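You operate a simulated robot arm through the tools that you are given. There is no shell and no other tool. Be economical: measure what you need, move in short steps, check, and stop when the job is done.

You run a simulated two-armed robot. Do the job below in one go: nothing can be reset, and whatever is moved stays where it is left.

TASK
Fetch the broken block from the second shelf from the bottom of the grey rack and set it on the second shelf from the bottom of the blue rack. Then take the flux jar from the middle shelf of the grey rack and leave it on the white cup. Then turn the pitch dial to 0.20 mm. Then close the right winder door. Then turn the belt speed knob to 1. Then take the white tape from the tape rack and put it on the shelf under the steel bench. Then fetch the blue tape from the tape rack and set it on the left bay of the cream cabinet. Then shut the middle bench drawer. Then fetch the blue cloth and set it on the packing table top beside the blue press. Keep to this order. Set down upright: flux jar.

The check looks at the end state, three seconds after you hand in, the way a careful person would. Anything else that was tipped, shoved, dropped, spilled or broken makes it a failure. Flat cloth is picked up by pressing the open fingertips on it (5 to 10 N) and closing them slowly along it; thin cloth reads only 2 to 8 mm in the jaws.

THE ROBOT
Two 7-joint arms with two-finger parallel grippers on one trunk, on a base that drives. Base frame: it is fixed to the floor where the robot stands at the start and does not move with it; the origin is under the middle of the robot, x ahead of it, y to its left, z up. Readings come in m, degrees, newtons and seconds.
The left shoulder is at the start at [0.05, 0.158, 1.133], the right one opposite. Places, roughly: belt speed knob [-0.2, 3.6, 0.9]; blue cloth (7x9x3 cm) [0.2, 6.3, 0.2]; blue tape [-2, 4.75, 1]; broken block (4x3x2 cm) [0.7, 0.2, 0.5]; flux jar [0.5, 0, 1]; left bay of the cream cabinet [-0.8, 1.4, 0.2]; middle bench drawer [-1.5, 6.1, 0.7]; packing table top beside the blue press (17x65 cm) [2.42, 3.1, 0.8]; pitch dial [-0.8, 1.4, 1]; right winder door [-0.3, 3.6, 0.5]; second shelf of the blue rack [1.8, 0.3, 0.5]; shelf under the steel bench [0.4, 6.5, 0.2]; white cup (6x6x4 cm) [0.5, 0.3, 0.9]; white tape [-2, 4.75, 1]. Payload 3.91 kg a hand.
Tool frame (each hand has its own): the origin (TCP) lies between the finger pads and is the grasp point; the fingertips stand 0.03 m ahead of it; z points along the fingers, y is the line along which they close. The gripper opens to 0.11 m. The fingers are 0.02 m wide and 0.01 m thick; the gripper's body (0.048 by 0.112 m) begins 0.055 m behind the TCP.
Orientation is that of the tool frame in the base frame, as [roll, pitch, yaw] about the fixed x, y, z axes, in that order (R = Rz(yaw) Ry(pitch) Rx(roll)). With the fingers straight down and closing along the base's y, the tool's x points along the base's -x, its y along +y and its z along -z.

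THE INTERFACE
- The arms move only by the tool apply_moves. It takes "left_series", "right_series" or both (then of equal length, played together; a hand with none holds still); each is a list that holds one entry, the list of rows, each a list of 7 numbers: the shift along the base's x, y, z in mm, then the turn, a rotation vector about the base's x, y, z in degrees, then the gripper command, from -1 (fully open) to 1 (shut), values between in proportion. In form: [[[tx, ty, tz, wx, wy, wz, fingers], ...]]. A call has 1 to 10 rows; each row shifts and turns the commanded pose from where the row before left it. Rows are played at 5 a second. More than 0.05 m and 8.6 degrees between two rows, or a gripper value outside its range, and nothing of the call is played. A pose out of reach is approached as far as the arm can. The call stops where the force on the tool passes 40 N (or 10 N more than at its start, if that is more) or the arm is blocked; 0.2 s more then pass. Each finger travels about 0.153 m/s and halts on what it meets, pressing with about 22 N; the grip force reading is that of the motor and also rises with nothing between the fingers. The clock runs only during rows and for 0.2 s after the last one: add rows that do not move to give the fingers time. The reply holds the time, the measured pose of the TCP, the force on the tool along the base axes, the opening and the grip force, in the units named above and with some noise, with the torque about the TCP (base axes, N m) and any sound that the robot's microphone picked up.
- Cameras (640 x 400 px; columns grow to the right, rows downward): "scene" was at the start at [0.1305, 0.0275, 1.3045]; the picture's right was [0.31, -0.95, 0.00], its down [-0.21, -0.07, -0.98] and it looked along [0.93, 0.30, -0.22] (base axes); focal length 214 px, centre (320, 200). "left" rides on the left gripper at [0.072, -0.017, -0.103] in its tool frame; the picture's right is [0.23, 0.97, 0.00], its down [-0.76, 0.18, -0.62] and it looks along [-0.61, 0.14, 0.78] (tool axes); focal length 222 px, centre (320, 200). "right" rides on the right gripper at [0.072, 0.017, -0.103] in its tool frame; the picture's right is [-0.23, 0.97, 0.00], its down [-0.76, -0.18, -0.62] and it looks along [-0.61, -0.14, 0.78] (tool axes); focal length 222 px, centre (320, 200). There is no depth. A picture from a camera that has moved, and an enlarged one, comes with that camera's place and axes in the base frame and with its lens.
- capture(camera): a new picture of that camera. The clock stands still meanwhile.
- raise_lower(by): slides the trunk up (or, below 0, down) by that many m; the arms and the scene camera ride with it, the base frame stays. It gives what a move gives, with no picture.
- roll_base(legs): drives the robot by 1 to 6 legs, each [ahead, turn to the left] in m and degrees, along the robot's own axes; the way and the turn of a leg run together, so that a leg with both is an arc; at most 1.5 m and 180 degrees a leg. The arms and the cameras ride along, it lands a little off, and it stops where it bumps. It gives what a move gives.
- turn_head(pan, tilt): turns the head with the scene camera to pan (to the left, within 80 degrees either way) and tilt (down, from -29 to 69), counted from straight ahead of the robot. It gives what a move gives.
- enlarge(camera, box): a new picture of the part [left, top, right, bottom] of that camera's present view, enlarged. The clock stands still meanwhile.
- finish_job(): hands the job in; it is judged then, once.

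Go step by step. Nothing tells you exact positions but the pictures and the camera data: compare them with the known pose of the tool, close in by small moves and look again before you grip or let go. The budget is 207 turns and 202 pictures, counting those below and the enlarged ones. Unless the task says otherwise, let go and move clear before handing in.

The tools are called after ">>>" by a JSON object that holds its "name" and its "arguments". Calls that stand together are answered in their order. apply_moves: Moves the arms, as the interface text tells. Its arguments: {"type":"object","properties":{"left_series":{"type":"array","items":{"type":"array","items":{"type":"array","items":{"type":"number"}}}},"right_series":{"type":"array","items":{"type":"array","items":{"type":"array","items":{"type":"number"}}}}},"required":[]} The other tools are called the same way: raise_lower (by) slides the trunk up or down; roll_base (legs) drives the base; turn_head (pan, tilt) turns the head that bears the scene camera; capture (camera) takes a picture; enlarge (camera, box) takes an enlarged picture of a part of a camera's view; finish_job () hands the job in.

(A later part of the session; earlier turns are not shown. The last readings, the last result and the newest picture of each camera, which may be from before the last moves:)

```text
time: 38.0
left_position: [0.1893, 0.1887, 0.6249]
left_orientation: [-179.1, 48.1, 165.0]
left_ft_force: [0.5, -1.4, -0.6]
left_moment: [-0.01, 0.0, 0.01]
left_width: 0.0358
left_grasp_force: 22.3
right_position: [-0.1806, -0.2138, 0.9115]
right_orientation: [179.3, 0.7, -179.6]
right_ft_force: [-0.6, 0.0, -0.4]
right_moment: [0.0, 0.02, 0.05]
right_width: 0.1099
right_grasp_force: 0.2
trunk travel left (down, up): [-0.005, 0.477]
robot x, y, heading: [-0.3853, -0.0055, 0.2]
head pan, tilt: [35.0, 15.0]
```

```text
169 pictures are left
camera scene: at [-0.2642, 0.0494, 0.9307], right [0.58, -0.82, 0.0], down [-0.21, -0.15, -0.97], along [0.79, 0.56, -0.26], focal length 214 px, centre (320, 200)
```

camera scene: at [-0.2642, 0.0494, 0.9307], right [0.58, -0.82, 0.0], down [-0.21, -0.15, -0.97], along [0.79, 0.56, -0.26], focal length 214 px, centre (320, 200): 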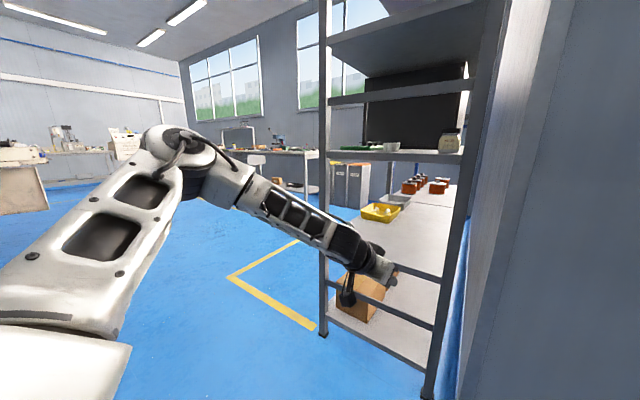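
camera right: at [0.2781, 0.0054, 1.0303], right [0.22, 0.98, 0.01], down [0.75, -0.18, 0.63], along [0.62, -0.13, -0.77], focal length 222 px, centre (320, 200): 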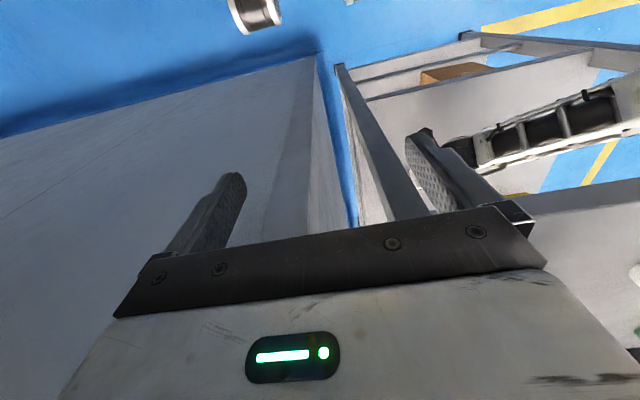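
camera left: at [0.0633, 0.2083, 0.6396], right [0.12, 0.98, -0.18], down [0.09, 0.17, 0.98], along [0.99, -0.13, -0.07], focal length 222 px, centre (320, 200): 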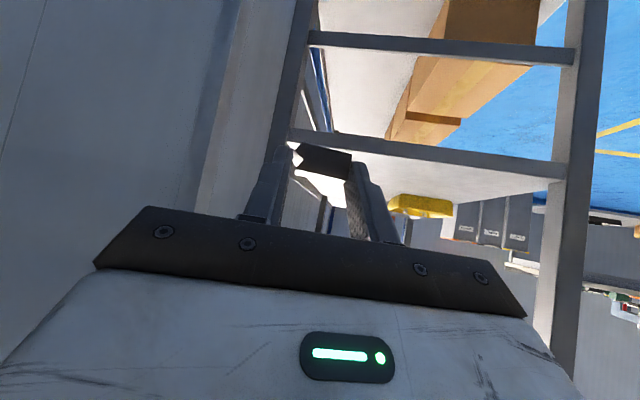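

The racks stand in a row along x, with an open aisle to their left. I'll drive out to the aisle at y≈1.3 and look at the blue rack from the side.

>>> {"name": "roll_base", "arguments": {"legs": [[0, 60], [1.45, 0], [0, -60]]}}

>>> {"name": "turn_head", "arguments": {"pan": -25, "tilt": 12}}

>>> {"name": "capture", "arguments": {"camera": "scene"}}

```text
time: 44.6
left_position: [0.0961, 1.2196, 0.63]
left_orientation: [-179.0, 48.5, -135.5]
left_ft_force: [-0.2, -0.5, -0.5]
left_moment: [-0.01, 0.03, 0.0]
left_width: 0.0362
left_grasp_force: 22.0
right_position: [0.2542, 0.6897, 0.9202]
right_orientation: [178.8, 3.6, -119.9]
right_ft_force: [-0.3, 0.1, -0.1]
right_moment: [0.0, 0.0, -0.03]
right_width: 0.11
right_grasp_force: 0.0
trunk travel left (down, up): [-0.005, 0.477]
robot x, y, heading: [-0.0251, 0.6368, 59.7]
head pan, tilt: [35.0, 15.0]
stopped in leg 2: the robot was blocked; the commanded pose is now the measured one
```

```text
time: 45.9
left_position: [0.0969, 1.2206, 0.6295]
left_orientation: [-179.2, 48.6, -135.3]
left_ft_force: [-0.3, 0.8, -0.1]
left_moment: [-0.02, 0.02, -0.02]
left_width: 0.036
left_grasp_force: 22.0
right_position: [0.2549, 0.6894, 0.92]
right_orientation: [178.9, 4.0, -119.9]
right_ft_force: [-0.1, 0.4, 0.1]
right_moment: [0.03, 0.0, 0.04]
right_width: 0.1099
right_grasp_force: 0.0
trunk travel left (down, up): [-0.005, 0.477]
robot x, y, heading: [-0.0237, 0.6339, 59.8]
head pan, tilt: [-25.0, 12.0]
```

```text
168 pictures are left
camera scene: at [0.0702, 0.7134, 0.937], right [0.57, -0.82, 0.0], down [-0.16, -0.11, -0.98], along [0.81, 0.56, -0.2], focal length 214 px, centre (320, 200)
```

scene: 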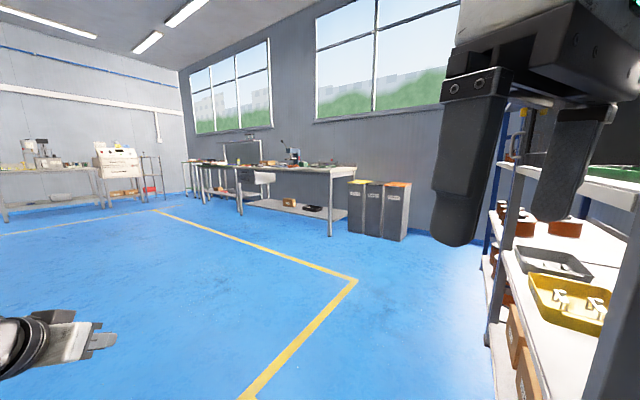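

The right arm brushed the rack post. I'll back off a little, turn away and go out more to the left.

>>> {"name": "roll_base", "arguments": {"legs": [[-0.12, 0], [0, 35], [0.75, 0]]}}

>>> {"name": "turn_head", "arguments": {"pan": -70, "tilt": 20}}

>>> {"name": "capture", "arguments": {"camera": "scene"}}

```text
time: 50.9
left_position: [-0.3272, 1.4367, 0.6442]
left_orientation: [179.5, 49.1, -103.1]
left_ft_force: [0.8, 0.3, -0.5]
left_moment: [0.02, -0.02, 0.0]
left_width: 0.036
left_grasp_force: 21.8
right_position: [0.0994, 1.0965, 0.918]
right_orientation: [178.1, 3.5, -85.3]
right_ft_force: [0.1, -0.9, 0.3]
right_moment: [0.0, 0.01, -0.01]
right_width: 0.11
right_grasp_force: 0.1
trunk travel left (down, up): [-0.005, 0.477]
robot x, y, heading: [-0.0998, 0.8947, 95.3]
head pan, tilt: [-25.0, 12.0]
stopped in leg 3: the robot was blocked; the commanded pose is now the measured one
```

```text
time: 52.0
left_position: [-0.3288, 1.4379, 0.6434]
left_orientation: [179.3, 49.2, -103.3]
left_ft_force: [-0.6, 0.6, -0.4]
left_moment: [-0.05, 0.0, 0.0]
left_width: 0.0359
left_grasp_force: 22.2
right_position: [0.1019, 1.0947, 0.916]
right_orientation: [177.9, 3.7, -85.2]
right_ft_force: [0.1, -0.6, 0.1]
right_moment: [0.01, -0.01, -0.03]
right_width: 0.1099
right_grasp_force: 0.1
trunk travel left (down, up): [-0.005, 0.477]
robot x, y, heading: [-0.0981, 0.8947, 95.2]
head pan, tilt: [-70.0, 20.0]
```

```text
167 pictures are left
camera scene: at [-0.0083, 0.9607, 0.9224], right [0.42, -0.91, -0.02], down [-0.32, -0.13, -0.94], along [0.85, 0.41, -0.35], focal length 214 px, centre (320, 200)
```

scene: 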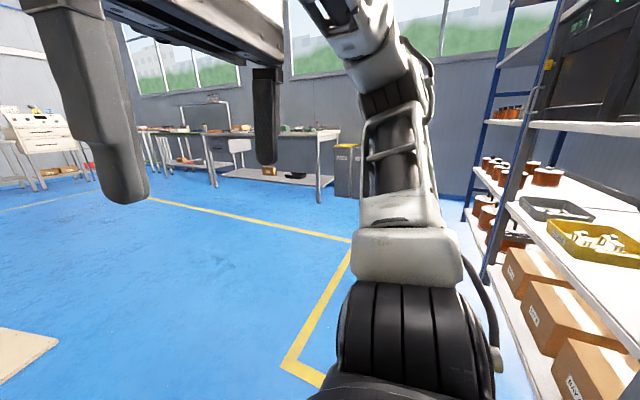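

The left arm met the cream cabinet. I'll back off, look left, and tuck the left arm in.

>>> {"name": "roll_base", "arguments": {"legs": [[-0.15, 0]]}}

>>> {"name": "turn_head", "arguments": {"pan": 30, "tilt": 20}}

>>> {"name": "capture", "arguments": {"camera": "scene"}}

```text
time: 53.4
left_position: [-0.3215, 1.2964, 0.6271]
left_orientation: [-178.9, 48.0, -101.7]
left_ft_force: [0.5, 0.1, -1.0]
left_moment: [-0.03, -0.03, 0.03]
left_width: 0.0362
left_grasp_force: 22.2
right_position: [0.1044, 0.9587, 0.9154]
right_orientation: [178.7, 2.5, -85.3]
right_ft_force: [-0.6, 1.0, -0.4]
right_moment: [-0.01, -0.02, -0.04]
right_width: 0.1097
right_grasp_force: 0.0
trunk travel left (down, up): [-0.005, 0.477]
robot x, y, heading: [-0.0854, 0.748, 95.0]
head pan, tilt: [-70.0, 20.0]
```

```text
time: 55.1
left_position: [-0.3219, 1.2959, 0.6281]
left_orientation: [-178.9, 48.0, -101.7]
left_ft_force: [0.0, 0.1, 0.2]
left_moment: [0.0, 0.0, -0.04]
left_width: 0.0359
left_grasp_force: 22.2
right_position: [0.1045, 0.9582, 0.9144]
right_orientation: [178.7, 2.7, -85.3]
right_ft_force: [0.5, 0.6, 0.5]
right_moment: [-0.02, 0.01, -0.03]
right_width: 0.1098
right_grasp_force: 0.2
trunk travel left (down, up): [-0.005, 0.477]
robot x, y, heading: [-0.0863, 0.7471, 95.0]
head pan, tilt: [30.0, 20.0]
```

```text
166 pictures are left
camera scene: at [-0.143, 0.8617, 0.9226], right [0.82, 0.57, 0.0], down [0.2, -0.28, -0.94], along [-0.54, 0.77, -0.34], focal length 214 px, centre (320, 200)
```

scene: 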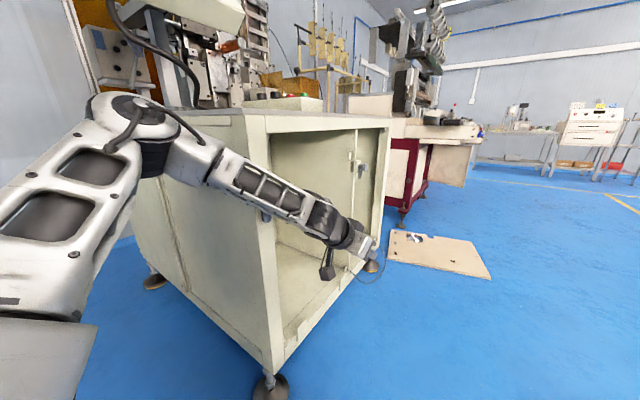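

The block is still held. I'll turn right to about 48° and drive diagonally into the open aisle, clear of both the cabinet and the rack post.

>>> {"name": "roll_base", "arguments": {"legs": [[0, -45], [0.75, 0], [0, -50]]}}

>>> {"name": "turn_head", "arguments": {"pan": -25, "tilt": 20}}

>>> {"name": "capture", "arguments": {"camera": "scene"}}

```text
time: 63.5
left_position: [0.9672, 1.4711, 0.6265]
left_orientation: [-178.9, 48.0, 161.6]
left_ft_force: [0.1, 0.3, -0.5]
left_moment: [0.02, 0.02, 0.02]
left_width: 0.0359
left_grasp_force: 21.7
right_position: [0.582, 1.0877, 0.9146]
right_orientation: [178.7, 2.6, 178.0]
right_ft_force: [0.4, -0.5, 0.0]
right_moment: [-0.01, -0.01, 0.02]
right_width: 0.1101
right_grasp_force: 0.1
trunk travel left (down, up): [-0.005, 0.477]
robot x, y, heading: [0.396, 1.3019, -1.7]
head pan, tilt: [30.0, 20.0]
```

```text
time: 64.7
left_position: [0.9671, 1.4706, 0.6277]
left_orientation: [-178.8, 48.1, 161.6]
left_ft_force: [-1.1, 0.4, -1.0]
left_moment: [-0.01, -0.03, 0.04]
left_width: 0.0358
left_grasp_force: 22.7
right_position: [0.5815, 1.0867, 0.9148]
right_orientation: [178.7, 2.6, 178.1]
right_ft_force: [-0.5, 0.0, -0.8]
right_moment: [0.0, 0.01, 0.03]
right_width: 0.1098
right_grasp_force: 0.0
trunk travel left (down, up): [-0.005, 0.477]
robot x, y, heading: [0.3931, 1.3032, -1.8]
head pan, tilt: [-25.0, 20.0]
```

```text
165 pictures are left
camera scene: at [0.5193, 1.2584, 0.9226], right [-0.45, -0.89, 0.0], down [-0.31, 0.15, -0.94], along [0.84, -0.42, -0.34], focal length 214 px, centre (320, 200)
```

scene: 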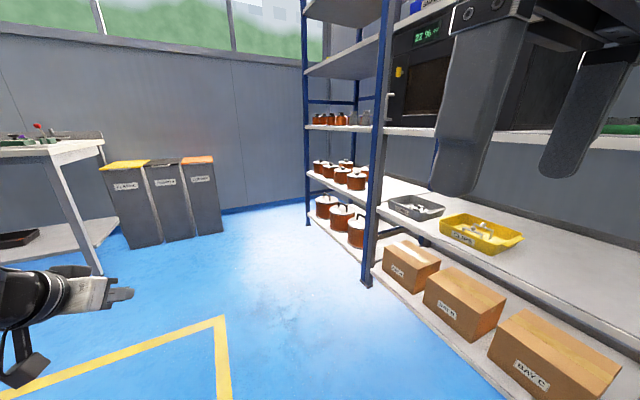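

The blue rack spans x≈1.33–2.28 with its open side at y≈0.53. I'll drive alongside, turn to face it and look at the second shelf.

>>> {"name": "roll_base", "arguments": {"legs": [[1.15, 0], [0, -88]]}}

>>> {"name": "turn_head", "arguments": {"pan": 10, "tilt": 25}}

>>> {"name": "capture", "arguments": {"camera": "scene"}}

>>> {"name": "capture", "arguments": {"camera": "left"}}

```text
time: 74.2
left_position: [1.7298, 0.7115, 0.6272]
left_orientation: [-178.9, 48.0, 74.5]
left_ft_force: [0.2, 0.1, 0.1]
left_moment: [0.03, -0.01, -0.03]
left_width: 0.0359
left_grasp_force: 22.1
right_position: [1.3262, 1.0773, 0.916]
right_orientation: [178.7, 2.7, 90.9]
right_ft_force: [0.0, -0.3, 0.8]
right_moment: [-0.04, 0.0, -0.01]
right_width: 0.11
right_grasp_force: 0.0
trunk travel left (down, up): [-0.005, 0.477]
robot x, y, heading: [1.532, 1.2772, -89.0]
head pan, tilt: [-25.0, 20.0]
```

```text
time: 75.3
left_position: [1.7294, 0.7107, 0.6273]
left_orientation: [-178.9, 48.2, 74.6]
left_ft_force: [-0.4, 0.2, -1.0]
left_moment: [0.02, 0.03, -0.01]
left_width: 0.036
left_grasp_force: 22.4
right_position: [1.3244, 1.0773, 0.9154]
right_orientation: [178.8, 2.6, 90.9]
right_ft_force: [-0.4, 1.1, 0.0]
right_moment: [0.0, -0.02, 0.03]
right_width: 0.1101
right_grasp_force: 0.2
trunk travel left (down, up): [-0.005, 0.477]
robot x, y, heading: [1.5309, 1.2749, -88.8]
head pan, tilt: [10.0, 25.0]
```

```text
164 pictures are left
camera scene: at [1.553, 1.1431, 0.9145], right [-0.98, -0.19, 0.0], down [-0.08, 0.41, -0.91], along [0.18, -0.89, -0.42], focal length 214 px, centre (320, 200)
```

scene: 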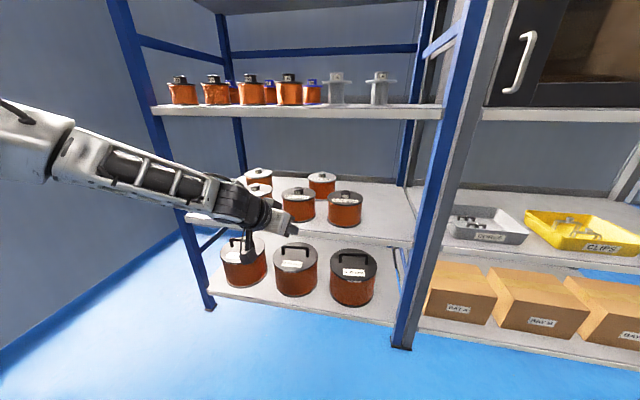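

```text
163 pictures are left
camera left: at [1.7473, 0.8371, 0.6422], right [0.98, -0.13, -0.18], down [0.17, -0.1, 0.98], along [-0.14, -0.99, -0.07], focal length 222 px, centre (320, 200)
```

left: 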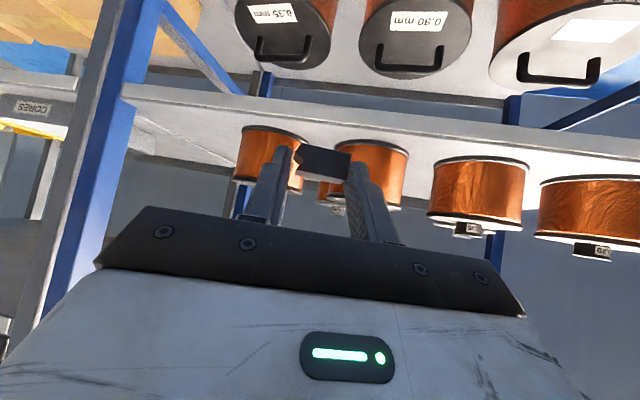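

The second blue shelf holds wire spools in the middle, with free space on its right-hand part. I'll enlarge to choose the spot.

>>> {"name": "enlarge", "arguments": {"camera": "scene", "box": [230, 150, 430, 270]}}

```text
3.20 times, centred on (330, 210) of scene
camera zoom: at [1.553, 1.1431, 0.9145], right [-0.98, -0.19, 0.0], down [-0.08, 0.41, -0.91], along [0.18, -0.89, -0.42], focal length 686 px, centre (288, 168)
```

zoom: 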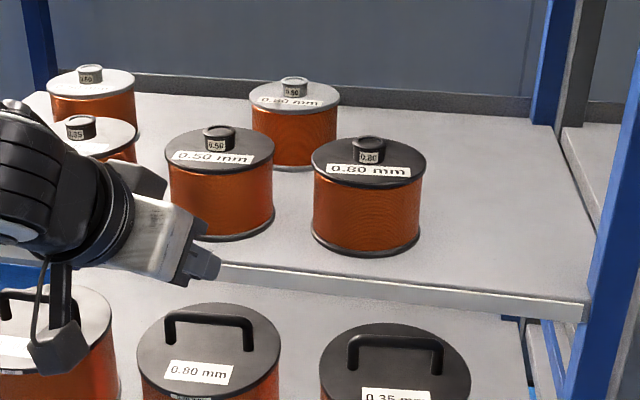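

The free spot is around (1.46, 0.44). I'll shift the robot 27 cm toward -x so the left hand lines up with it.

>>> {"name": "roll_base", "arguments": {"legs": [[0, -90], [0.27, 0], [0, 89]]}}

>>> {"name": "capture", "arguments": {"camera": "scene"}}

```text
time: 84.7
left_position: [1.4667, 0.6987, 0.6273]
left_orientation: [-178.9, 48.0, 75.4]
left_ft_force: [0.0, -0.1, -0.5]
left_moment: [0.02, 0.0, 0.01]
left_width: 0.0359
left_grasp_force: 22.3
right_position: [1.0581, 1.0583, 0.916]
right_orientation: [178.7, 2.7, 91.8]
right_ft_force: [-0.1, -0.8, 1.0]
right_moment: [0.0, -0.03, 0.03]
right_width: 0.1098
right_grasp_force: 0.0
trunk travel left (down, up): [-0.005, 0.477]
robot x, y, heading: [1.2626, 1.2576, -88.0]
head pan, tilt: [10.0, 25.0]
```

```text
161 pictures are left
camera scene: at [1.2839, 1.1282, 0.9145], right [-0.98, -0.21, 0.0], down [-0.09, 0.41, -0.91], along [0.19, -0.89, -0.42], focal length 214 px, centre (320, 200)
```

scene: 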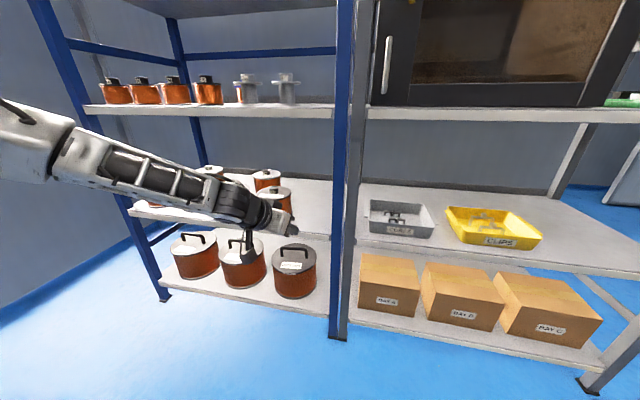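

The hand lines up with the free area. I'll drive in 26 cm.

>>> {"name": "roll_base", "arguments": {"legs": [[0.26, 0]]}}

>>> {"name": "capture", "arguments": {"camera": "scene"}}

>>> {"name": "capture", "arguments": {"camera": "left"}}

```text
time: 86.6
left_position: [1.4787, 0.4419, 0.6273]
left_orientation: [-178.9, 48.0, 75.6]
left_ft_force: [0.7, -0.4, -0.2]
left_moment: [-0.01, 0.01, -0.03]
left_width: 0.0357
left_grasp_force: 22.3
right_position: [1.0686, 0.7993, 0.9156]
right_orientation: [178.7, 2.7, 92.0]
right_ft_force: [-0.8, -0.5, 0.7]
right_moment: [-0.01, 0.01, -0.02]
right_width: 0.1099
right_grasp_force: 0.0
trunk travel left (down, up): [-0.005, 0.477]
robot x, y, heading: [1.27, 0.9981, -87.6]
head pan, tilt: [10.0, 25.0]
```

```text
160 pictures are left
camera scene: at [1.2944, 0.8703, 0.9145], right [-0.98, -0.21, 0.0], down [-0.09, 0.41, -0.91], along [0.19, -0.89, -0.42], focal length 214 px, centre (320, 200)
```

scene: 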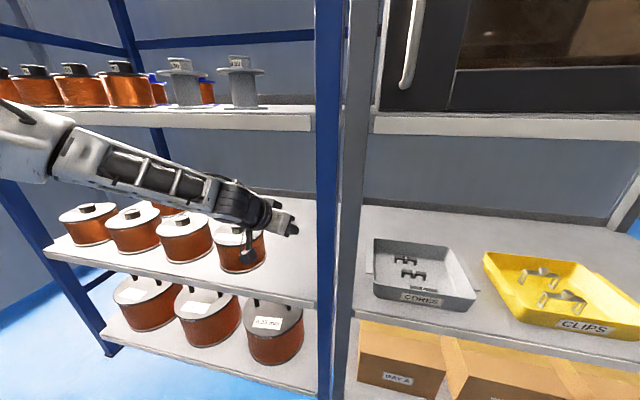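

```text
159 pictures are left
camera left: at [1.4946, 0.5681, 0.6422], right [0.98, -0.11, -0.18], down [0.17, -0.09, 0.98], along [-0.12, -0.99, -0.07], focal length 222 px, centre (320, 200)
```

left: 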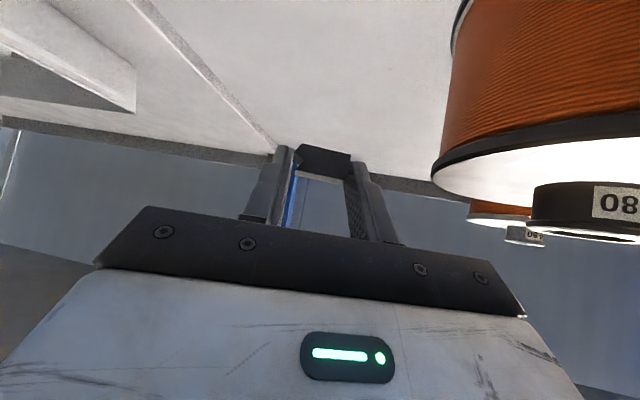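

A spool is close on the left, so I'll shift 28 mm away from it and lower in steps.

>>> {"name": "apply_moves", "arguments": {"left_series": [[[-14, 0, 0, 0, 0, 0, 0.8], [-14, 0, 0, 0, 0, 0, 0.8], [0, 0, -15, 0, 0, 0, 0.8], [0, 0, -15, 0, 0, 0, 0.8], [0, 0, -15, 0, 0, 0, 0.8], [0, 0, -12, 0, 0, 0, 0.8], [0, 0, 0, 0, 0, 0, 0.8]]]}}

>>> {"name": "capture", "arguments": {"camera": "left"}}

>>> {"name": "enlarge", "arguments": {"camera": "scene", "box": [220, 180, 340, 300]}}

```text
time: 88.2
left_position: [1.4513, 0.4422, 0.5686]
left_orientation: [-178.9, 48.1, 75.8]
left_ft_force: [0.9, 0.9, -0.3]
left_moment: [0.02, 0.02, -0.02]
left_width: 0.0357
left_grasp_force: 21.7
right_position: [1.0683, 0.7993, 0.9154]
right_orientation: [178.7, 2.5, 92.0]
right_ft_force: [0.3, 0.1, 0.5]
right_moment: [0.04, 0.03, 0.0]
right_width: 0.11
right_grasp_force: 0.1
trunk travel left (down, up): [-0.005, 0.477]
robot x, y, heading: [1.2715, 1.0017, -87.5]
head pan, tilt: [10.0, 25.0]
```

```text
158 pictures are left
camera left: at [1.4674, 0.5686, 0.5838], right [0.98, -0.11, -0.18], down [0.17, -0.09, 0.98], along [-0.12, -0.99, -0.07], focal length 222 px, centre (320, 200)
```

left: 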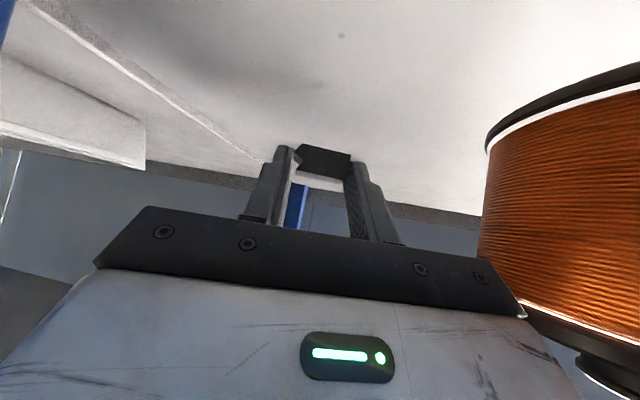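

```text
3.33 times, centred on (280, 240) of scene
camera zoom: at [1.2944, 0.8703, 0.9145], right [-0.98, -0.21, 0.0], down [-0.09, 0.41, -0.91], along [0.19, -0.89, -0.42], focal length 715 px, centre (453, 67)
```

zoom: 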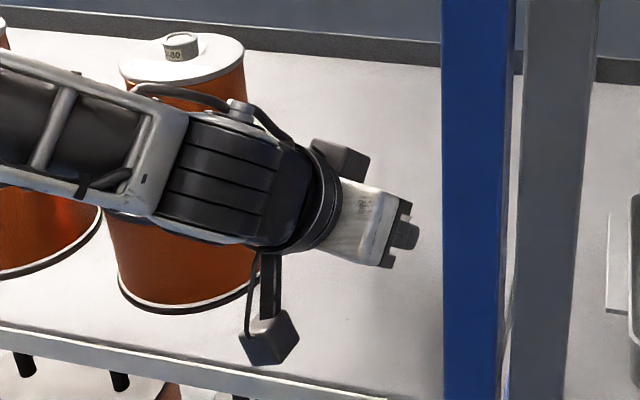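

No contact yet. I'll keep lowering in small steps toward the shelf.

>>> {"name": "apply_moves", "arguments": {"left_series": [[[-3, 0, -6, 0, 0, 0, 0.8], [0, 0, -6, 0, 0, 0, 0.8], [0, 0, -4, 0, 0, 0, 0.8], [0, 0, 0, 0, 0, 0, 0.8]]]}}

>>> {"name": "enlarge", "arguments": {"camera": "left", "box": [220, 90, 420, 240]}}

```text
time: 89.2
left_position: [1.447, 0.4421, 0.5534]
left_orientation: [-178.7, 48.0, 75.7]
left_ft_force: [0.2, -0.7, -1.1]
left_moment: [0.03, 0.01, 0.02]
left_width: 0.0362
left_grasp_force: 21.9
right_position: [1.069, 0.7997, 0.9149]
right_orientation: [178.8, 2.6, 92.0]
right_ft_force: [0.1, 0.1, 0.0]
right_moment: [-0.02, -0.01, 0.03]
right_width: 0.1102
right_grasp_force: 0.0
trunk travel left (down, up): [-0.005, 0.477]
robot x, y, heading: [1.2727, 1.0039, -87.6]
head pan, tilt: [10.0, 25.0]
```

```text
2.67 times, centred on (320, 165) of left
camera zoom: at [1.4632, 0.5687, 0.5686], right [0.98, -0.11, -0.18], down [0.17, -0.09, 0.98], along [-0.12, -0.99, -0.07], focal length 592 px, centre (320, 293)
```

zoom: 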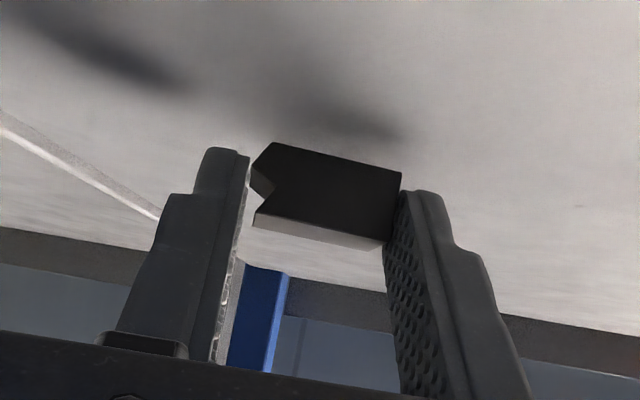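

The shadow is still separated from the block, so I'll keep lowering.

>>> {"name": "apply_moves", "arguments": {"left_series": [[[0, 0, -4, 0, 0, 0, 0.8], [0, 0, -3, 0, 0, 0, 0.8], [0, 0, -3, 0, 0, 0, 0.8], [0, 0, 0, 0, 0, 0, 0.8]]]}}

>>> {"name": "enlarge", "arguments": {"camera": "left", "box": [220, 90, 420, 240]}}

```text
time: 90.2
left_position: [1.4468, 0.4419, 0.5488]
left_orientation: [-179.1, 48.5, 75.4]
left_ft_force: [-1.4, -1.9, 16.7]
left_moment: [-0.32, 0.2, -0.03]
left_width: 0.0358
left_grasp_force: 22.4
right_position: [1.0686, 0.7999, 0.9164]
right_orientation: [178.7, 2.7, 92.0]
right_ft_force: [0.9, -0.1, -0.7]
right_moment: [0.01, -0.03, -0.02]
right_width: 0.1101
right_grasp_force: 0.0
trunk travel left (down, up): [-0.005, 0.477]
robot x, y, heading: [1.2693, 1.0017, -87.7]
head pan, tilt: [10.0, 25.0]
```

```text
2.67 times, centred on (320, 165) of left
camera zoom: at [1.4633, 0.5682, 0.5622], right [0.98, -0.11, -0.18], down [0.17, -0.09, 0.98], along [-0.12, -0.99, -0.07], focal length 592 px, centre (320, 293)
```

zoom: 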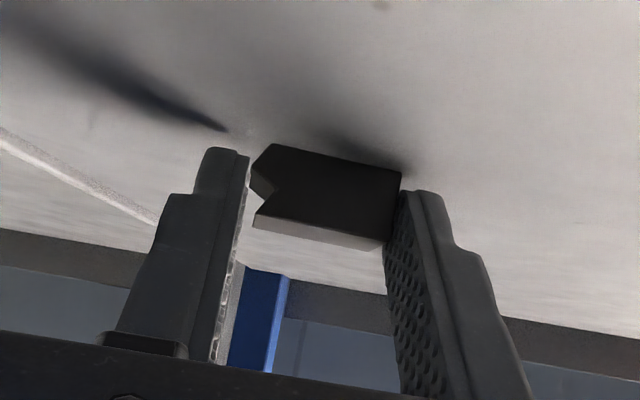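

Contact reads 17 N at the same height as the pick-up, so the block is on the shelf. I'll release gently, lift and check.

>>> {"name": "apply_moves", "arguments": {"left_series": [[[0, 0, 2, 0, 0, 0, 0.3], [0, 0, 0, 0, 0, 0, 0.1], [0, 0, 0, 0, 0, 0, -0.1], [0, 0, 15, 0, 0, 0, -0.1], [0, 5, 20, 0, 0, 0, -0.1], [0, 5, 20, 0, 0, 0, -0.1], [0, 5, 15, 0, 0, 0, -0.1]]]}}

>>> {"name": "capture", "arguments": {"camera": "left"}}

```text
time: 91.8
left_position: [1.4482, 0.4578, 0.6164]
left_orientation: [-178.8, 48.1, 75.5]
left_ft_force: [0.0, 0.0, 0.1]
left_moment: [0.0, 0.01, 0.01]
left_width: 0.0605
left_grasp_force: 0.1
right_position: [1.069, 0.8, 0.9153]
right_orientation: [178.6, 2.6, 92.1]
right_ft_force: [-0.5, 0.2, 0.4]
right_moment: [0.03, 0.0, 0.0]
right_width: 0.1099
right_grasp_force: 0.1
trunk travel left (down, up): [-0.005, 0.477]
robot x, y, heading: [1.2696, 1.0032, -87.6]
head pan, tilt: [10.0, 25.0]
```

```text
154 pictures are left
camera left: at [1.464, 0.583, 0.6314], right [0.98, -0.11, -0.18], down [0.17, -0.09, 0.98], along [-0.12, -0.99, -0.07], focal length 222 px, centre (320, 200)
```

left: 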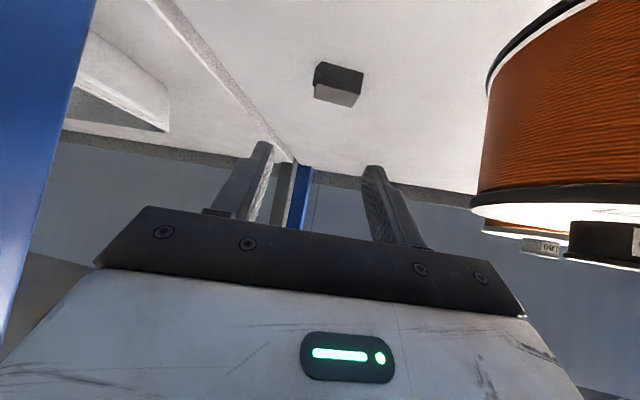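

The block sits flat on the blue rack's second shelf. Next is the flux jar: I'll back out and drive around to the end of the grey rack.

>>> {"name": "roll_base", "arguments": {"legs": [[-0.3, 0], [0, -92], [1.08, 0], [0, 62], [1.17, 0], [0, 97]]}}

>>> {"name": "raise_lower", "arguments": {"by": 0.37}}

>>> {"name": "turn_head", "arguments": {"pan": 10, "tilt": 25}}

>>> {"name": "capture", "arguments": {"camera": "scene"}}

```text
time: 115.1
left_position: [0.2247, 0.167, 0.6156]
left_orientation: [-178.9, 48.0, 143.2]
left_ft_force: [0.1, 0.1, -0.7]
left_moment: [0.01, 0.02, -0.02]
left_width: 0.0604
left_grasp_force: 0.1
right_position: [-0.2363, -0.0533, 0.9157]
right_orientation: [178.7, 2.6, 159.6]
right_ft_force: [-0.1, -0.4, -0.2]
right_moment: [0.01, 0.03, -0.01]
right_width: 0.1099
right_grasp_force: 0.0
trunk travel left (down, up): [-0.005, 0.477]
robot x, y, heading: [-0.344, 0.2117, -19.8]
head pan, tilt: [10.0, 25.0]
```

```text
time: 118.7
left_position: [0.2242, 0.1675, 0.9865]
left_orientation: [-178.9, 48.0, 143.3]
left_ft_force: [-0.2, 0.0, -0.5]
left_moment: [0.02, 0.01, -0.02]
left_width: 0.0605
left_grasp_force: 0.1
right_position: [-0.2367, -0.0527, 1.2856]
right_orientation: [178.8, 2.6, 159.6]
right_ft_force: [0.4, 0.6, 0.6]
right_moment: [-0.02, 0.01, 0.03]
right_width: 0.1099
right_grasp_force: 0.0
trunk travel left (down, up): [-0.375, 0.107]
robot x, y, heading: [-0.3469, 0.2113, -20.0]
head pan, tilt: [10.0, 25.0]
```

```text
time: 119.2
left_position: [0.2253, 0.1668, 0.9864]
left_orientation: [-178.8, 48.0, 143.2]
left_ft_force: [0.2, -0.4, -0.1]
left_moment: [0.03, 0.01, 0.01]
left_width: 0.0605
left_grasp_force: 0.1
right_position: [-0.2371, -0.0533, 1.2841]
right_orientation: [178.7, 2.6, 159.6]
right_ft_force: [0.4, -0.2, -0.2]
right_moment: [0.0, -0.02, 0.0]
right_width: 0.1099
right_grasp_force: 0.0
trunk travel left (down, up): [-0.375, 0.107]
robot x, y, heading: [-0.3473, 0.2097, -19.9]
head pan, tilt: [10.0, 25.0]
```

```text
153 pictures are left
camera scene: at [-0.2161, 0.1795, 1.2845], right [-0.17, -0.98, 0.0], down [-0.42, 0.07, -0.91], along [0.89, -0.16, -0.42], focal length 214 px, centre (320, 200)
```

scene: 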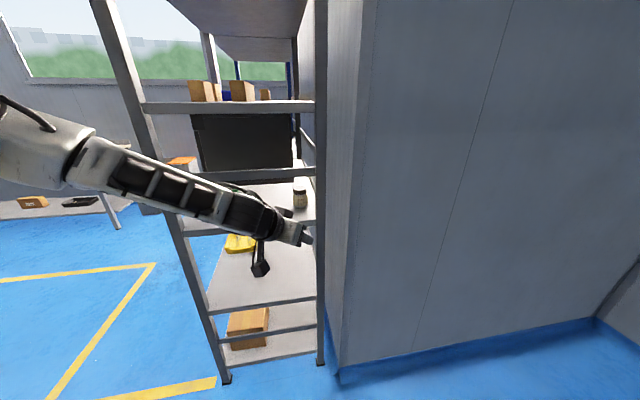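

The jar is at about (0.55, 0.122, 0.94) and the cup at about (0.54, 0.30). I'll open the left hand, flatten it to about 62° and shift it left so it clears the post, then move closer.

>>> {"name": "apply_moves", "arguments": {"left_series": [[[7, 14, -6, -4.2, -5.6, 0, -0.6], [7, 14, -6, -4.2, -5.6, 0, -0.6], [7, 14, -6, 0, 0, 0, -0.6], [7, 14, -6, 0, 0, 0, -0.6], [5, 9, -6, 0, 0, 0, -0.6], [0, 0, 0, 0, 0, 0, -0.6]]]}}

>>> {"name": "roll_base", "arguments": {"legs": [[0.15, 0]]}}

>>> {"name": "capture", "arguments": {"camera": "scene"}}

>>> {"name": "capture", "arguments": {"camera": "left"}}

```text
time: 120.7
left_position: [0.2578, 0.2318, 0.9551]
left_orientation: [-178.8, 61.9, 143.3]
left_ft_force: [0.6, -0.4, -0.3]
left_moment: [0.02, 0.02, -0.02]
left_width: 0.088
left_grasp_force: 0.0
right_position: [-0.2364, -0.0533, 1.2854]
right_orientation: [178.6, 2.6, 159.5]
right_ft_force: [0.5, 0.5, -0.1]
right_moment: [0.01, 0.0, -0.02]
right_width: 0.11
right_grasp_force: 0.1
trunk travel left (down, up): [-0.375, 0.107]
robot x, y, heading: [-0.3467, 0.2096, -19.8]
head pan, tilt: [10.0, 25.0]
```

```text
time: 122.0
left_position: [0.4005, 0.1768, 0.955]
left_orientation: [-178.8, 62.1, 143.2]
left_ft_force: [0.7, -0.1, -0.3]
left_moment: [0.0, 0.03, -0.03]
left_width: 0.088
left_grasp_force: 0.0
right_position: [-0.0943, -0.1055, 1.2848]
right_orientation: [178.7, 2.7, 159.5]
right_ft_force: [0.6, -0.3, -0.4]
right_moment: [0.02, -0.02, 0.02]
right_width: 0.1103
right_grasp_force: 0.1
trunk travel left (down, up): [-0.375, 0.107]
robot x, y, heading: [-0.2044, 0.1572, -19.7]
head pan, tilt: [10.0, 25.0]
```

```text
152 pictures are left
camera scene: at [-0.0731, 0.1268, 1.2844], right [-0.18, -0.98, 0.0], down [-0.42, 0.07, -0.91], along [0.89, -0.16, -0.42], focal length 214 px, centre (320, 200)
```

scene: 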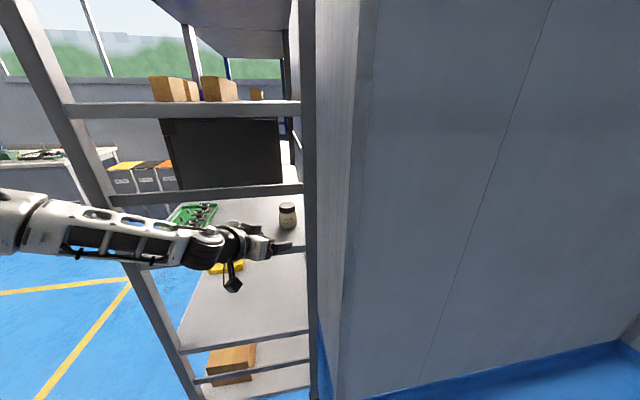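

```text
151 pictures are left
camera left: at [0.2909, 0.2415, 0.9394], right [0.51, 0.83, -0.21], down [-0.04, 0.27, 0.96], along [0.86, -0.49, 0.17], focal length 222 px, centre (320, 200)
```

left: 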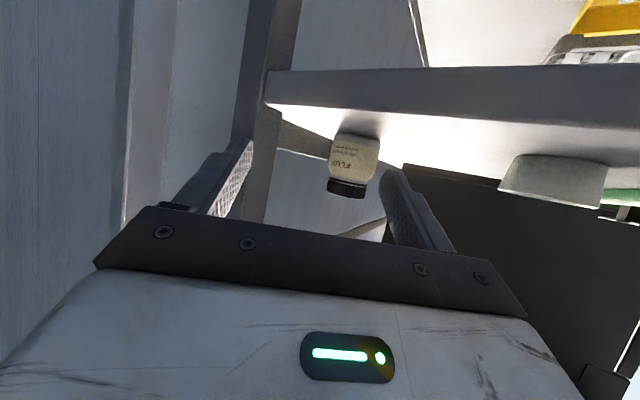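

The jar stands at (0.555, 0.124), z 0.90–0.977, under an end-frame brace at about z 1.06. I'll nudge the hand left, drive in 10 cm and check.

>>> {"name": "apply_moves", "arguments": {"left_series": [[[0, 9, 0, 0, 0, 0, -0.6], [0, 0, 0, 0, 0, 0, -0.6]]]}}

>>> {"name": "roll_base", "arguments": {"legs": [[0.1, 0]]}}

>>> {"name": "capture", "arguments": {"camera": "left"}}

>>> {"name": "capture", "arguments": {"camera": "scene"}}

```text
time: 122.6
left_position: [0.4009, 0.1843, 0.9547]
left_orientation: [-178.8, 62.0, 143.1]
left_ft_force: [-0.1, -0.4, 0.5]
left_moment: [-0.01, -0.01, 0.01]
left_width: 0.0881
left_grasp_force: 0.0
right_position: [-0.0933, -0.1057, 1.2844]
right_orientation: [178.7, 2.6, 159.5]
right_ft_force: [-0.7, 0.5, 0.0]
right_moment: [-0.01, 0.03, 0.01]
right_width: 0.1102
right_grasp_force: 0.1
trunk travel left (down, up): [-0.375, 0.107]
robot x, y, heading: [-0.2026, 0.1587, -20.4]
head pan, tilt: [10.0, 25.0]
```

```text
time: 123.8
left_position: [0.491, 0.1507, 0.9555]
left_orientation: [-178.7, 62.0, 143.1]
left_ft_force: [-0.4, 0.1, 0.0]
left_moment: [-0.01, 0.0, 0.01]
left_width: 0.088
left_grasp_force: 0.0
right_position: [-0.0033, -0.1401, 1.2852]
right_orientation: [178.7, 2.6, 159.4]
right_ft_force: [-0.8, 0.0, -0.8]
right_moment: [-0.02, 0.02, -0.01]
right_width: 0.11
right_grasp_force: 0.2
trunk travel left (down, up): [-0.375, 0.107]
robot x, y, heading: [-0.1127, 0.1274, -20.6]
head pan, tilt: [10.0, 25.0]
```

```text
150 pictures are left
camera left: at [0.3814, 0.2156, 0.939], right [0.51, 0.83, -0.21], down [-0.04, 0.27, 0.96], along [0.86, -0.49, 0.17], focal length 222 px, centre (320, 200)
```

left: 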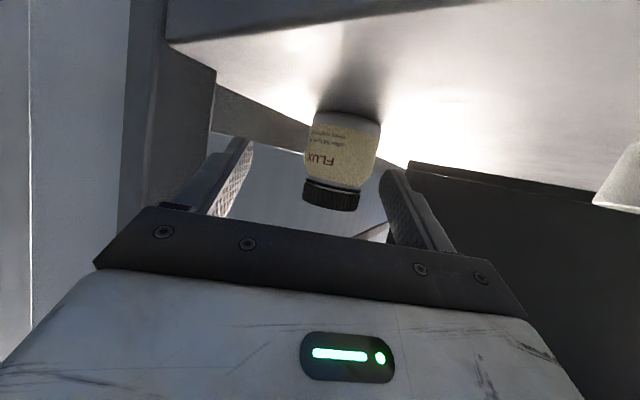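

```text
149 pictures are left
camera scene: at [0.0179, 0.0931, 1.2844], right [-0.18, -0.98, 0.0], down [-0.42, 0.08, -0.91], along [0.89, -0.16, -0.42], focal length 214 px, centre (320, 200)
```

scene: 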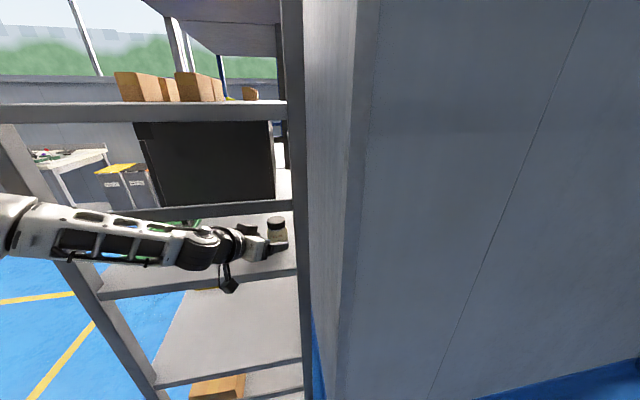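

The jar triangulates to (0.555, 0.127). I'll advance the last 5 cm and look before closing.

>>> {"name": "apply_moves", "arguments": {"left_series": [[[13, -3, -2, 0, 0, 0, -0.6], [13, -4, -2, 0, 0, 0, -0.6], [13, -4, -2, 0, 0, 0, -0.6], [13, -4, -1, 0, 0, 0, -0.6], [0, 0, 0, 0, 0, 0, -0.6]]]}}

>>> {"name": "capture", "arguments": {"camera": "left"}}

```text
time: 125.0
left_position: [0.5412, 0.1353, 0.948]
left_orientation: [-178.8, 62.1, 143.2]
left_ft_force: [1.2, -0.4, 0.0]
left_moment: [0.03, 0.02, -0.03]
left_width: 0.0878
left_grasp_force: 0.1
right_position: [-0.0043, -0.1391, 1.2844]
right_orientation: [178.7, 2.6, 159.5]
right_ft_force: [0.3, -0.4, -0.3]
right_moment: [-0.01, 0.0, 0.01]
right_width: 0.1101
right_grasp_force: 0.1
trunk travel left (down, up): [-0.375, 0.107]
robot x, y, heading: [-0.1127, 0.127, -20.4]
head pan, tilt: [10.0, 25.0]
```

```text
148 pictures are left
camera left: at [0.4319, 0.2003, 0.9321], right [0.51, 0.83, -0.21], down [-0.04, 0.27, 0.96], along [0.86, -0.49, 0.17], focal length 222 px, centre (320, 200)
```

left: 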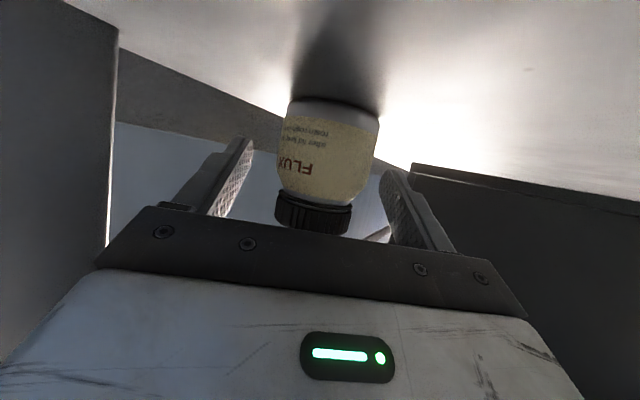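

The jar is between the pads. I'll close slowly.

>>> {"name": "apply_moves", "arguments": {"left_series": [[[3, -2, 0, 0, 0, 0, -0.4], [0, 0, 0, 0, 0, 0, -0.25], [0, 0, 0, 0, 0, 0, -0.1], [0, 0, 0, 0, 0, 0, 0.05], [0, 0, 0, 0, 0, 0, 0.2], [0, 0, 0, 0, 0, 0, 0.2]]]}}

>>> {"name": "capture", "arguments": {"camera": "left"}}

```text
time: 126.4
left_position: [0.5443, 0.1336, 0.9475]
left_orientation: [-178.9, 62.0, 143.1]
left_ft_force: [1.0, 0.8, 0.0]
left_moment: [-0.02, -0.02, 0.01]
left_width: 0.0591
left_grasp_force: 21.9
right_position: [-0.0032, -0.1398, 1.2853]
right_orientation: [178.7, 2.5, 159.4]
right_ft_force: [0.9, -1.3, -0.1]
right_moment: [0.0, -0.04, -0.01]
right_width: 0.1099
right_grasp_force: 0.0
trunk travel left (down, up): [-0.375, 0.107]
robot x, y, heading: [-0.113, 0.1274, -20.2]
head pan, tilt: [10.0, 25.0]
```

```text
147 pictures are left
camera left: at [0.435, 0.1987, 0.9326], right [0.51, 0.83, -0.21], down [-0.04, 0.27, 0.96], along [0.86, -0.49, 0.17], focal length 222 px, centre (320, 200)
```

left: 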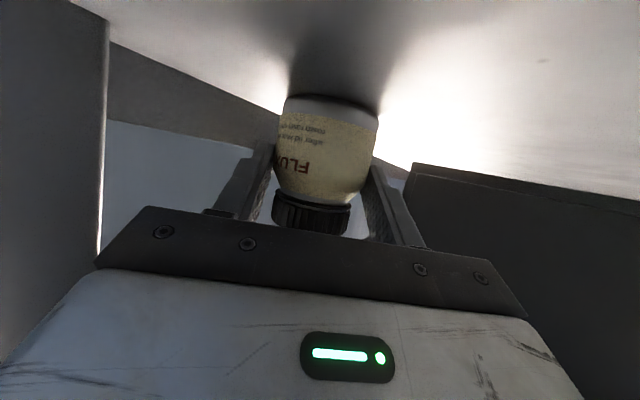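

The jar is gripped at 59 mm. The end brace leaves too little height for placing it on the cup from here, so I'll carry it around to the open long side of the rack.

>>> {"name": "apply_moves", "arguments": {"left_series": [[[0, 0, 5, 0, 0, 0, 0.3], [0, 0, 4, 0, 0, 0, 0.3], [0, 0, 0, 0, 0, 0, 0.3]]]}}

>>> {"name": "roll_base", "arguments": {"legs": [[-0.35, 0], [0, 76], [1.15, 0], [0, -56], [0.14, 0], [0, -90]]}}

>>> {"name": "turn_head", "arguments": {"pan": 10, "tilt": 30}}

>>> {"name": "capture", "arguments": {"camera": "scene"}}

>>> {"name": "capture", "arguments": {"camera": "left"}}

```text
time: 127.2
left_position: [0.5456, 0.1344, 0.9555]
left_orientation: [-178.8, 62.1, 143.1]
left_ft_force: [-0.3, -1.1, -2.7]
left_moment: [0.03, 0.05, 0.0]
left_width: 0.0591
left_grasp_force: 21.4
right_position: [-0.0032, -0.1397, 1.2849]
right_orientation: [178.7, 2.6, 159.4]
right_ft_force: [-0.1, 0.3, -0.4]
right_moment: [-0.04, 0.0, -0.01]
right_width: 0.1098
right_grasp_force: 0.1
trunk travel left (down, up): [-0.375, 0.107]
robot x, y, heading: [-0.1095, 0.1275, -20.2]
head pan, tilt: [10.0, 25.0]
```

```text
time: 145.4
left_position: [0.5861, 0.5816, 0.9574]
left_orientation: [-178.9, 62.0, 73.6]
left_ft_force: [-0.2, 0.1, -2.4]
left_moment: [0.07, -0.03, 0.02]
left_width: 0.0587
left_grasp_force: 21.6
right_position: [0.1386, 1.0, 1.285]
right_orientation: [178.8, 2.6, 89.9]
right_ft_force: [-0.3, 0.5, -0.3]
right_moment: [0.01, -0.03, 0.0]
right_width: 0.1101
right_grasp_force: 0.1
trunk travel left (down, up): [-0.375, 0.107]
robot x, y, heading: [0.3465, 1.1944, -89.7]
head pan, tilt: [10.0, 25.0]
```

```text
time: 146.1
left_position: [0.586, 0.5814, 0.9557]
left_orientation: [-178.9, 62.0, 73.6]
left_ft_force: [0.0, 0.6, -2.5]
left_moment: [0.04, -0.03, -0.01]
left_width: 0.0586
left_grasp_force: 22.4
right_position: [0.1379, 0.9998, 1.2859]
right_orientation: [178.8, 2.5, 90.0]
right_ft_force: [-0.5, 0.2, 0.2]
right_moment: [0.0, 0.02, -0.01]
right_width: 0.1102
right_grasp_force: 0.1
trunk travel left (down, up): [-0.375, 0.107]
robot x, y, heading: [0.3463, 1.1939, -90.1]
head pan, tilt: [10.0, 30.0]
```

```text
146 pictures are left
camera scene: at [0.3653, 1.0635, 1.2765], right [-0.98, -0.18, 0.0], down [-0.09, 0.49, -0.87], along [0.15, -0.85, -0.5], focal length 214 px, centre (320, 200)
```

scene: 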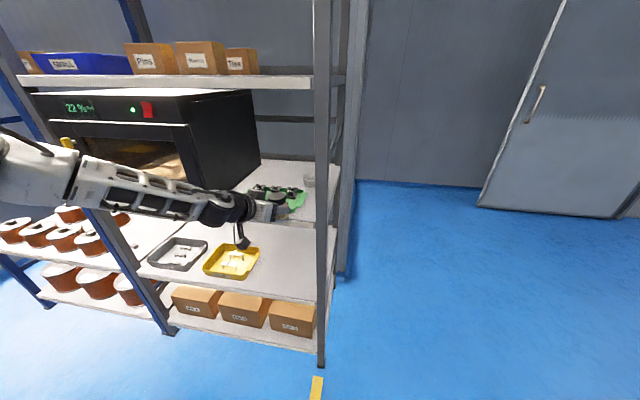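

```text
145 pictures are left
camera left: at [0.607, 0.7066, 0.9409], right [0.96, -0.19, -0.21], down [0.24, 0.13, 0.96], along [-0.16, -0.97, 0.17], focal length 222 px, centre (320, 200)
```

left: 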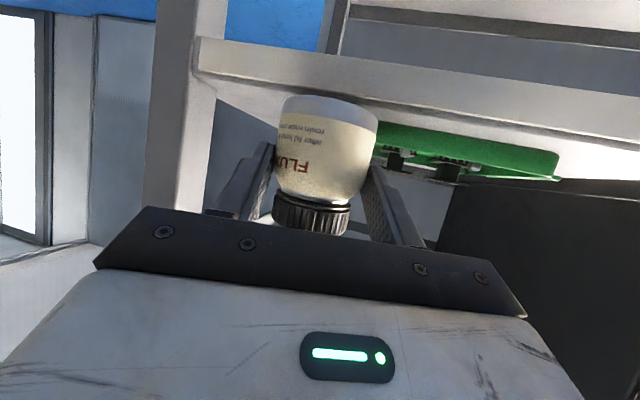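

The cup is behind the green tray, near (0.54, 0.31). I'll enlarge to check the tray's position and height.

>>> {"name": "enlarge", "arguments": {"camera": "scene", "box": [230, 150, 340, 240]}}

```text
4.44 times, centred on (285, 195) of scene
camera zoom: at [0.3653, 1.0635, 1.2765], right [-0.98, -0.18, 0.0], down [-0.09, 0.49, -0.87], along [0.15, -0.85, -0.5], focal length 953 px, centre (476, 222)
```

zoom: 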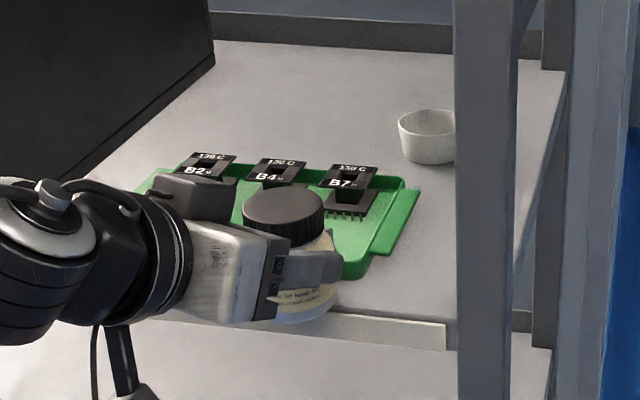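

The tray lies at y 0.40–0.53, so I'll raise the jar above it, line up in x and drive in.

>>> {"name": "raise_lower", "arguments": {"by": 0.055}}

>>> {"name": "apply_moves", "arguments": {"left_series": [[[-14, 0, 0, 0, 0, 0, 0.3], [-14, 0, 0, 0, 0, 0, 0.3], [-14, 0, 0, 0, 0, 0, 0.3], [0, 0, 0, 0, 0, 0, 0.3]]]}}

>>> {"name": "roll_base", "arguments": {"legs": [[0.2, 0]]}}

>>> {"name": "capture", "arguments": {"camera": "scene"}}

>>> {"name": "capture", "arguments": {"camera": "left"}}

```text
time: 147.0
left_position: [0.5873, 0.5812, 1.0111]
left_orientation: [-178.9, 62.1, 73.6]
left_ft_force: [0.3, 1.0, -1.9]
left_moment: [0.06, -0.03, 0.01]
left_width: 0.0587
left_grasp_force: 21.8
right_position: [0.1379, 0.998, 1.3396]
right_orientation: [178.7, 2.6, 89.9]
right_ft_force: [0.6, -0.3, 0.0]
right_moment: [-0.02, -0.04, -0.03]
right_width: 0.1098
right_grasp_force: 0.2
trunk travel left (down, up): [-0.43, 0.052]
robot x, y, heading: [0.346, 1.1965, -89.8]
head pan, tilt: [10.0, 30.0]
```

```text
time: 148.0
left_position: [0.5461, 0.5822, 1.0118]
left_orientation: [-178.7, 62.0, 73.7]
left_ft_force: [-0.7, 0.5, -3.3]
left_moment: [0.04, -0.03, 0.0]
left_width: 0.0591
left_grasp_force: 21.9
right_position: [0.137, 0.9998, 1.3403]
right_orientation: [178.8, 2.6, 89.8]
right_ft_force: [-0.3, -0.4, 0.7]
right_moment: [-0.01, -0.01, -0.01]
right_width: 0.1101
right_grasp_force: 0.0
trunk travel left (down, up): [-0.43, 0.052]
robot x, y, heading: [0.3486, 1.1931, -89.8]
head pan, tilt: [10.0, 30.0]
```

```text
time: 149.6
left_position: [0.5431, 0.3825, 1.01]
left_orientation: [-178.9, 62.1, 73.3]
left_ft_force: [0.6, -0.6, -3.2]
left_moment: [0.03, -0.04, 0.0]
left_width: 0.0589
left_grasp_force: 21.8
right_position: [0.1372, 0.8026, 1.3409]
right_orientation: [178.6, 2.6, 89.7]
right_ft_force: [-1.6, -0.9, -1.2]
right_moment: [0.03, 0.0, 0.03]
right_width: 0.1097
right_grasp_force: 0.1
trunk travel left (down, up): [-0.43, 0.052]
robot x, y, heading: [0.3464, 0.9962, -89.9]
head pan, tilt: [10.0, 30.0]
```

```text
143 pictures are left
camera scene: at [0.3652, 0.8659, 1.3314], right [-0.98, -0.17, 0.0], down [-0.09, 0.49, -0.87], along [0.15, -0.85, -0.5], focal length 214 px, centre (320, 200)
```

scene: 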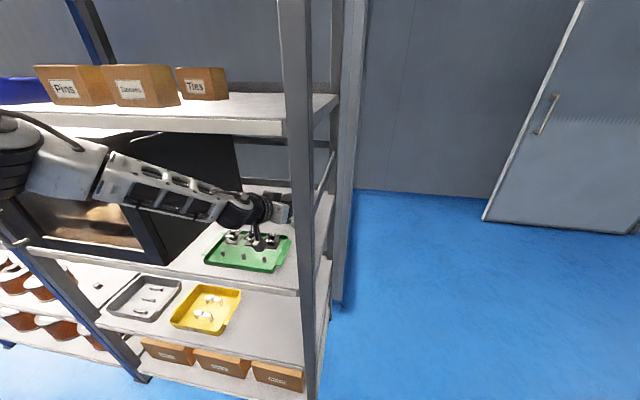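

```text
142 pictures are left
camera left: at [0.5644, 0.5083, 0.9957], right [0.96, -0.19, -0.21], down [0.24, 0.13, 0.96], along [-0.16, -0.97, 0.17], focal length 222 px, centre (320, 200)
```

left: 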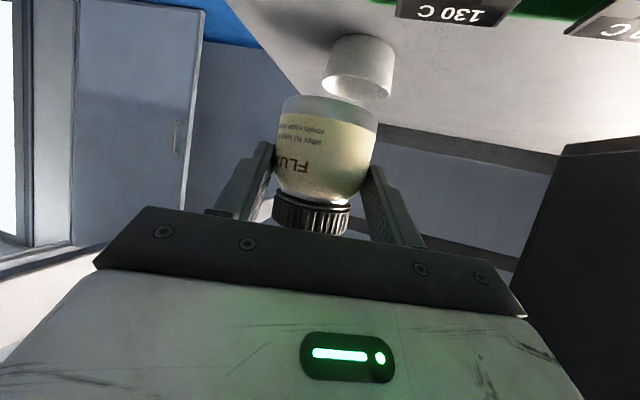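

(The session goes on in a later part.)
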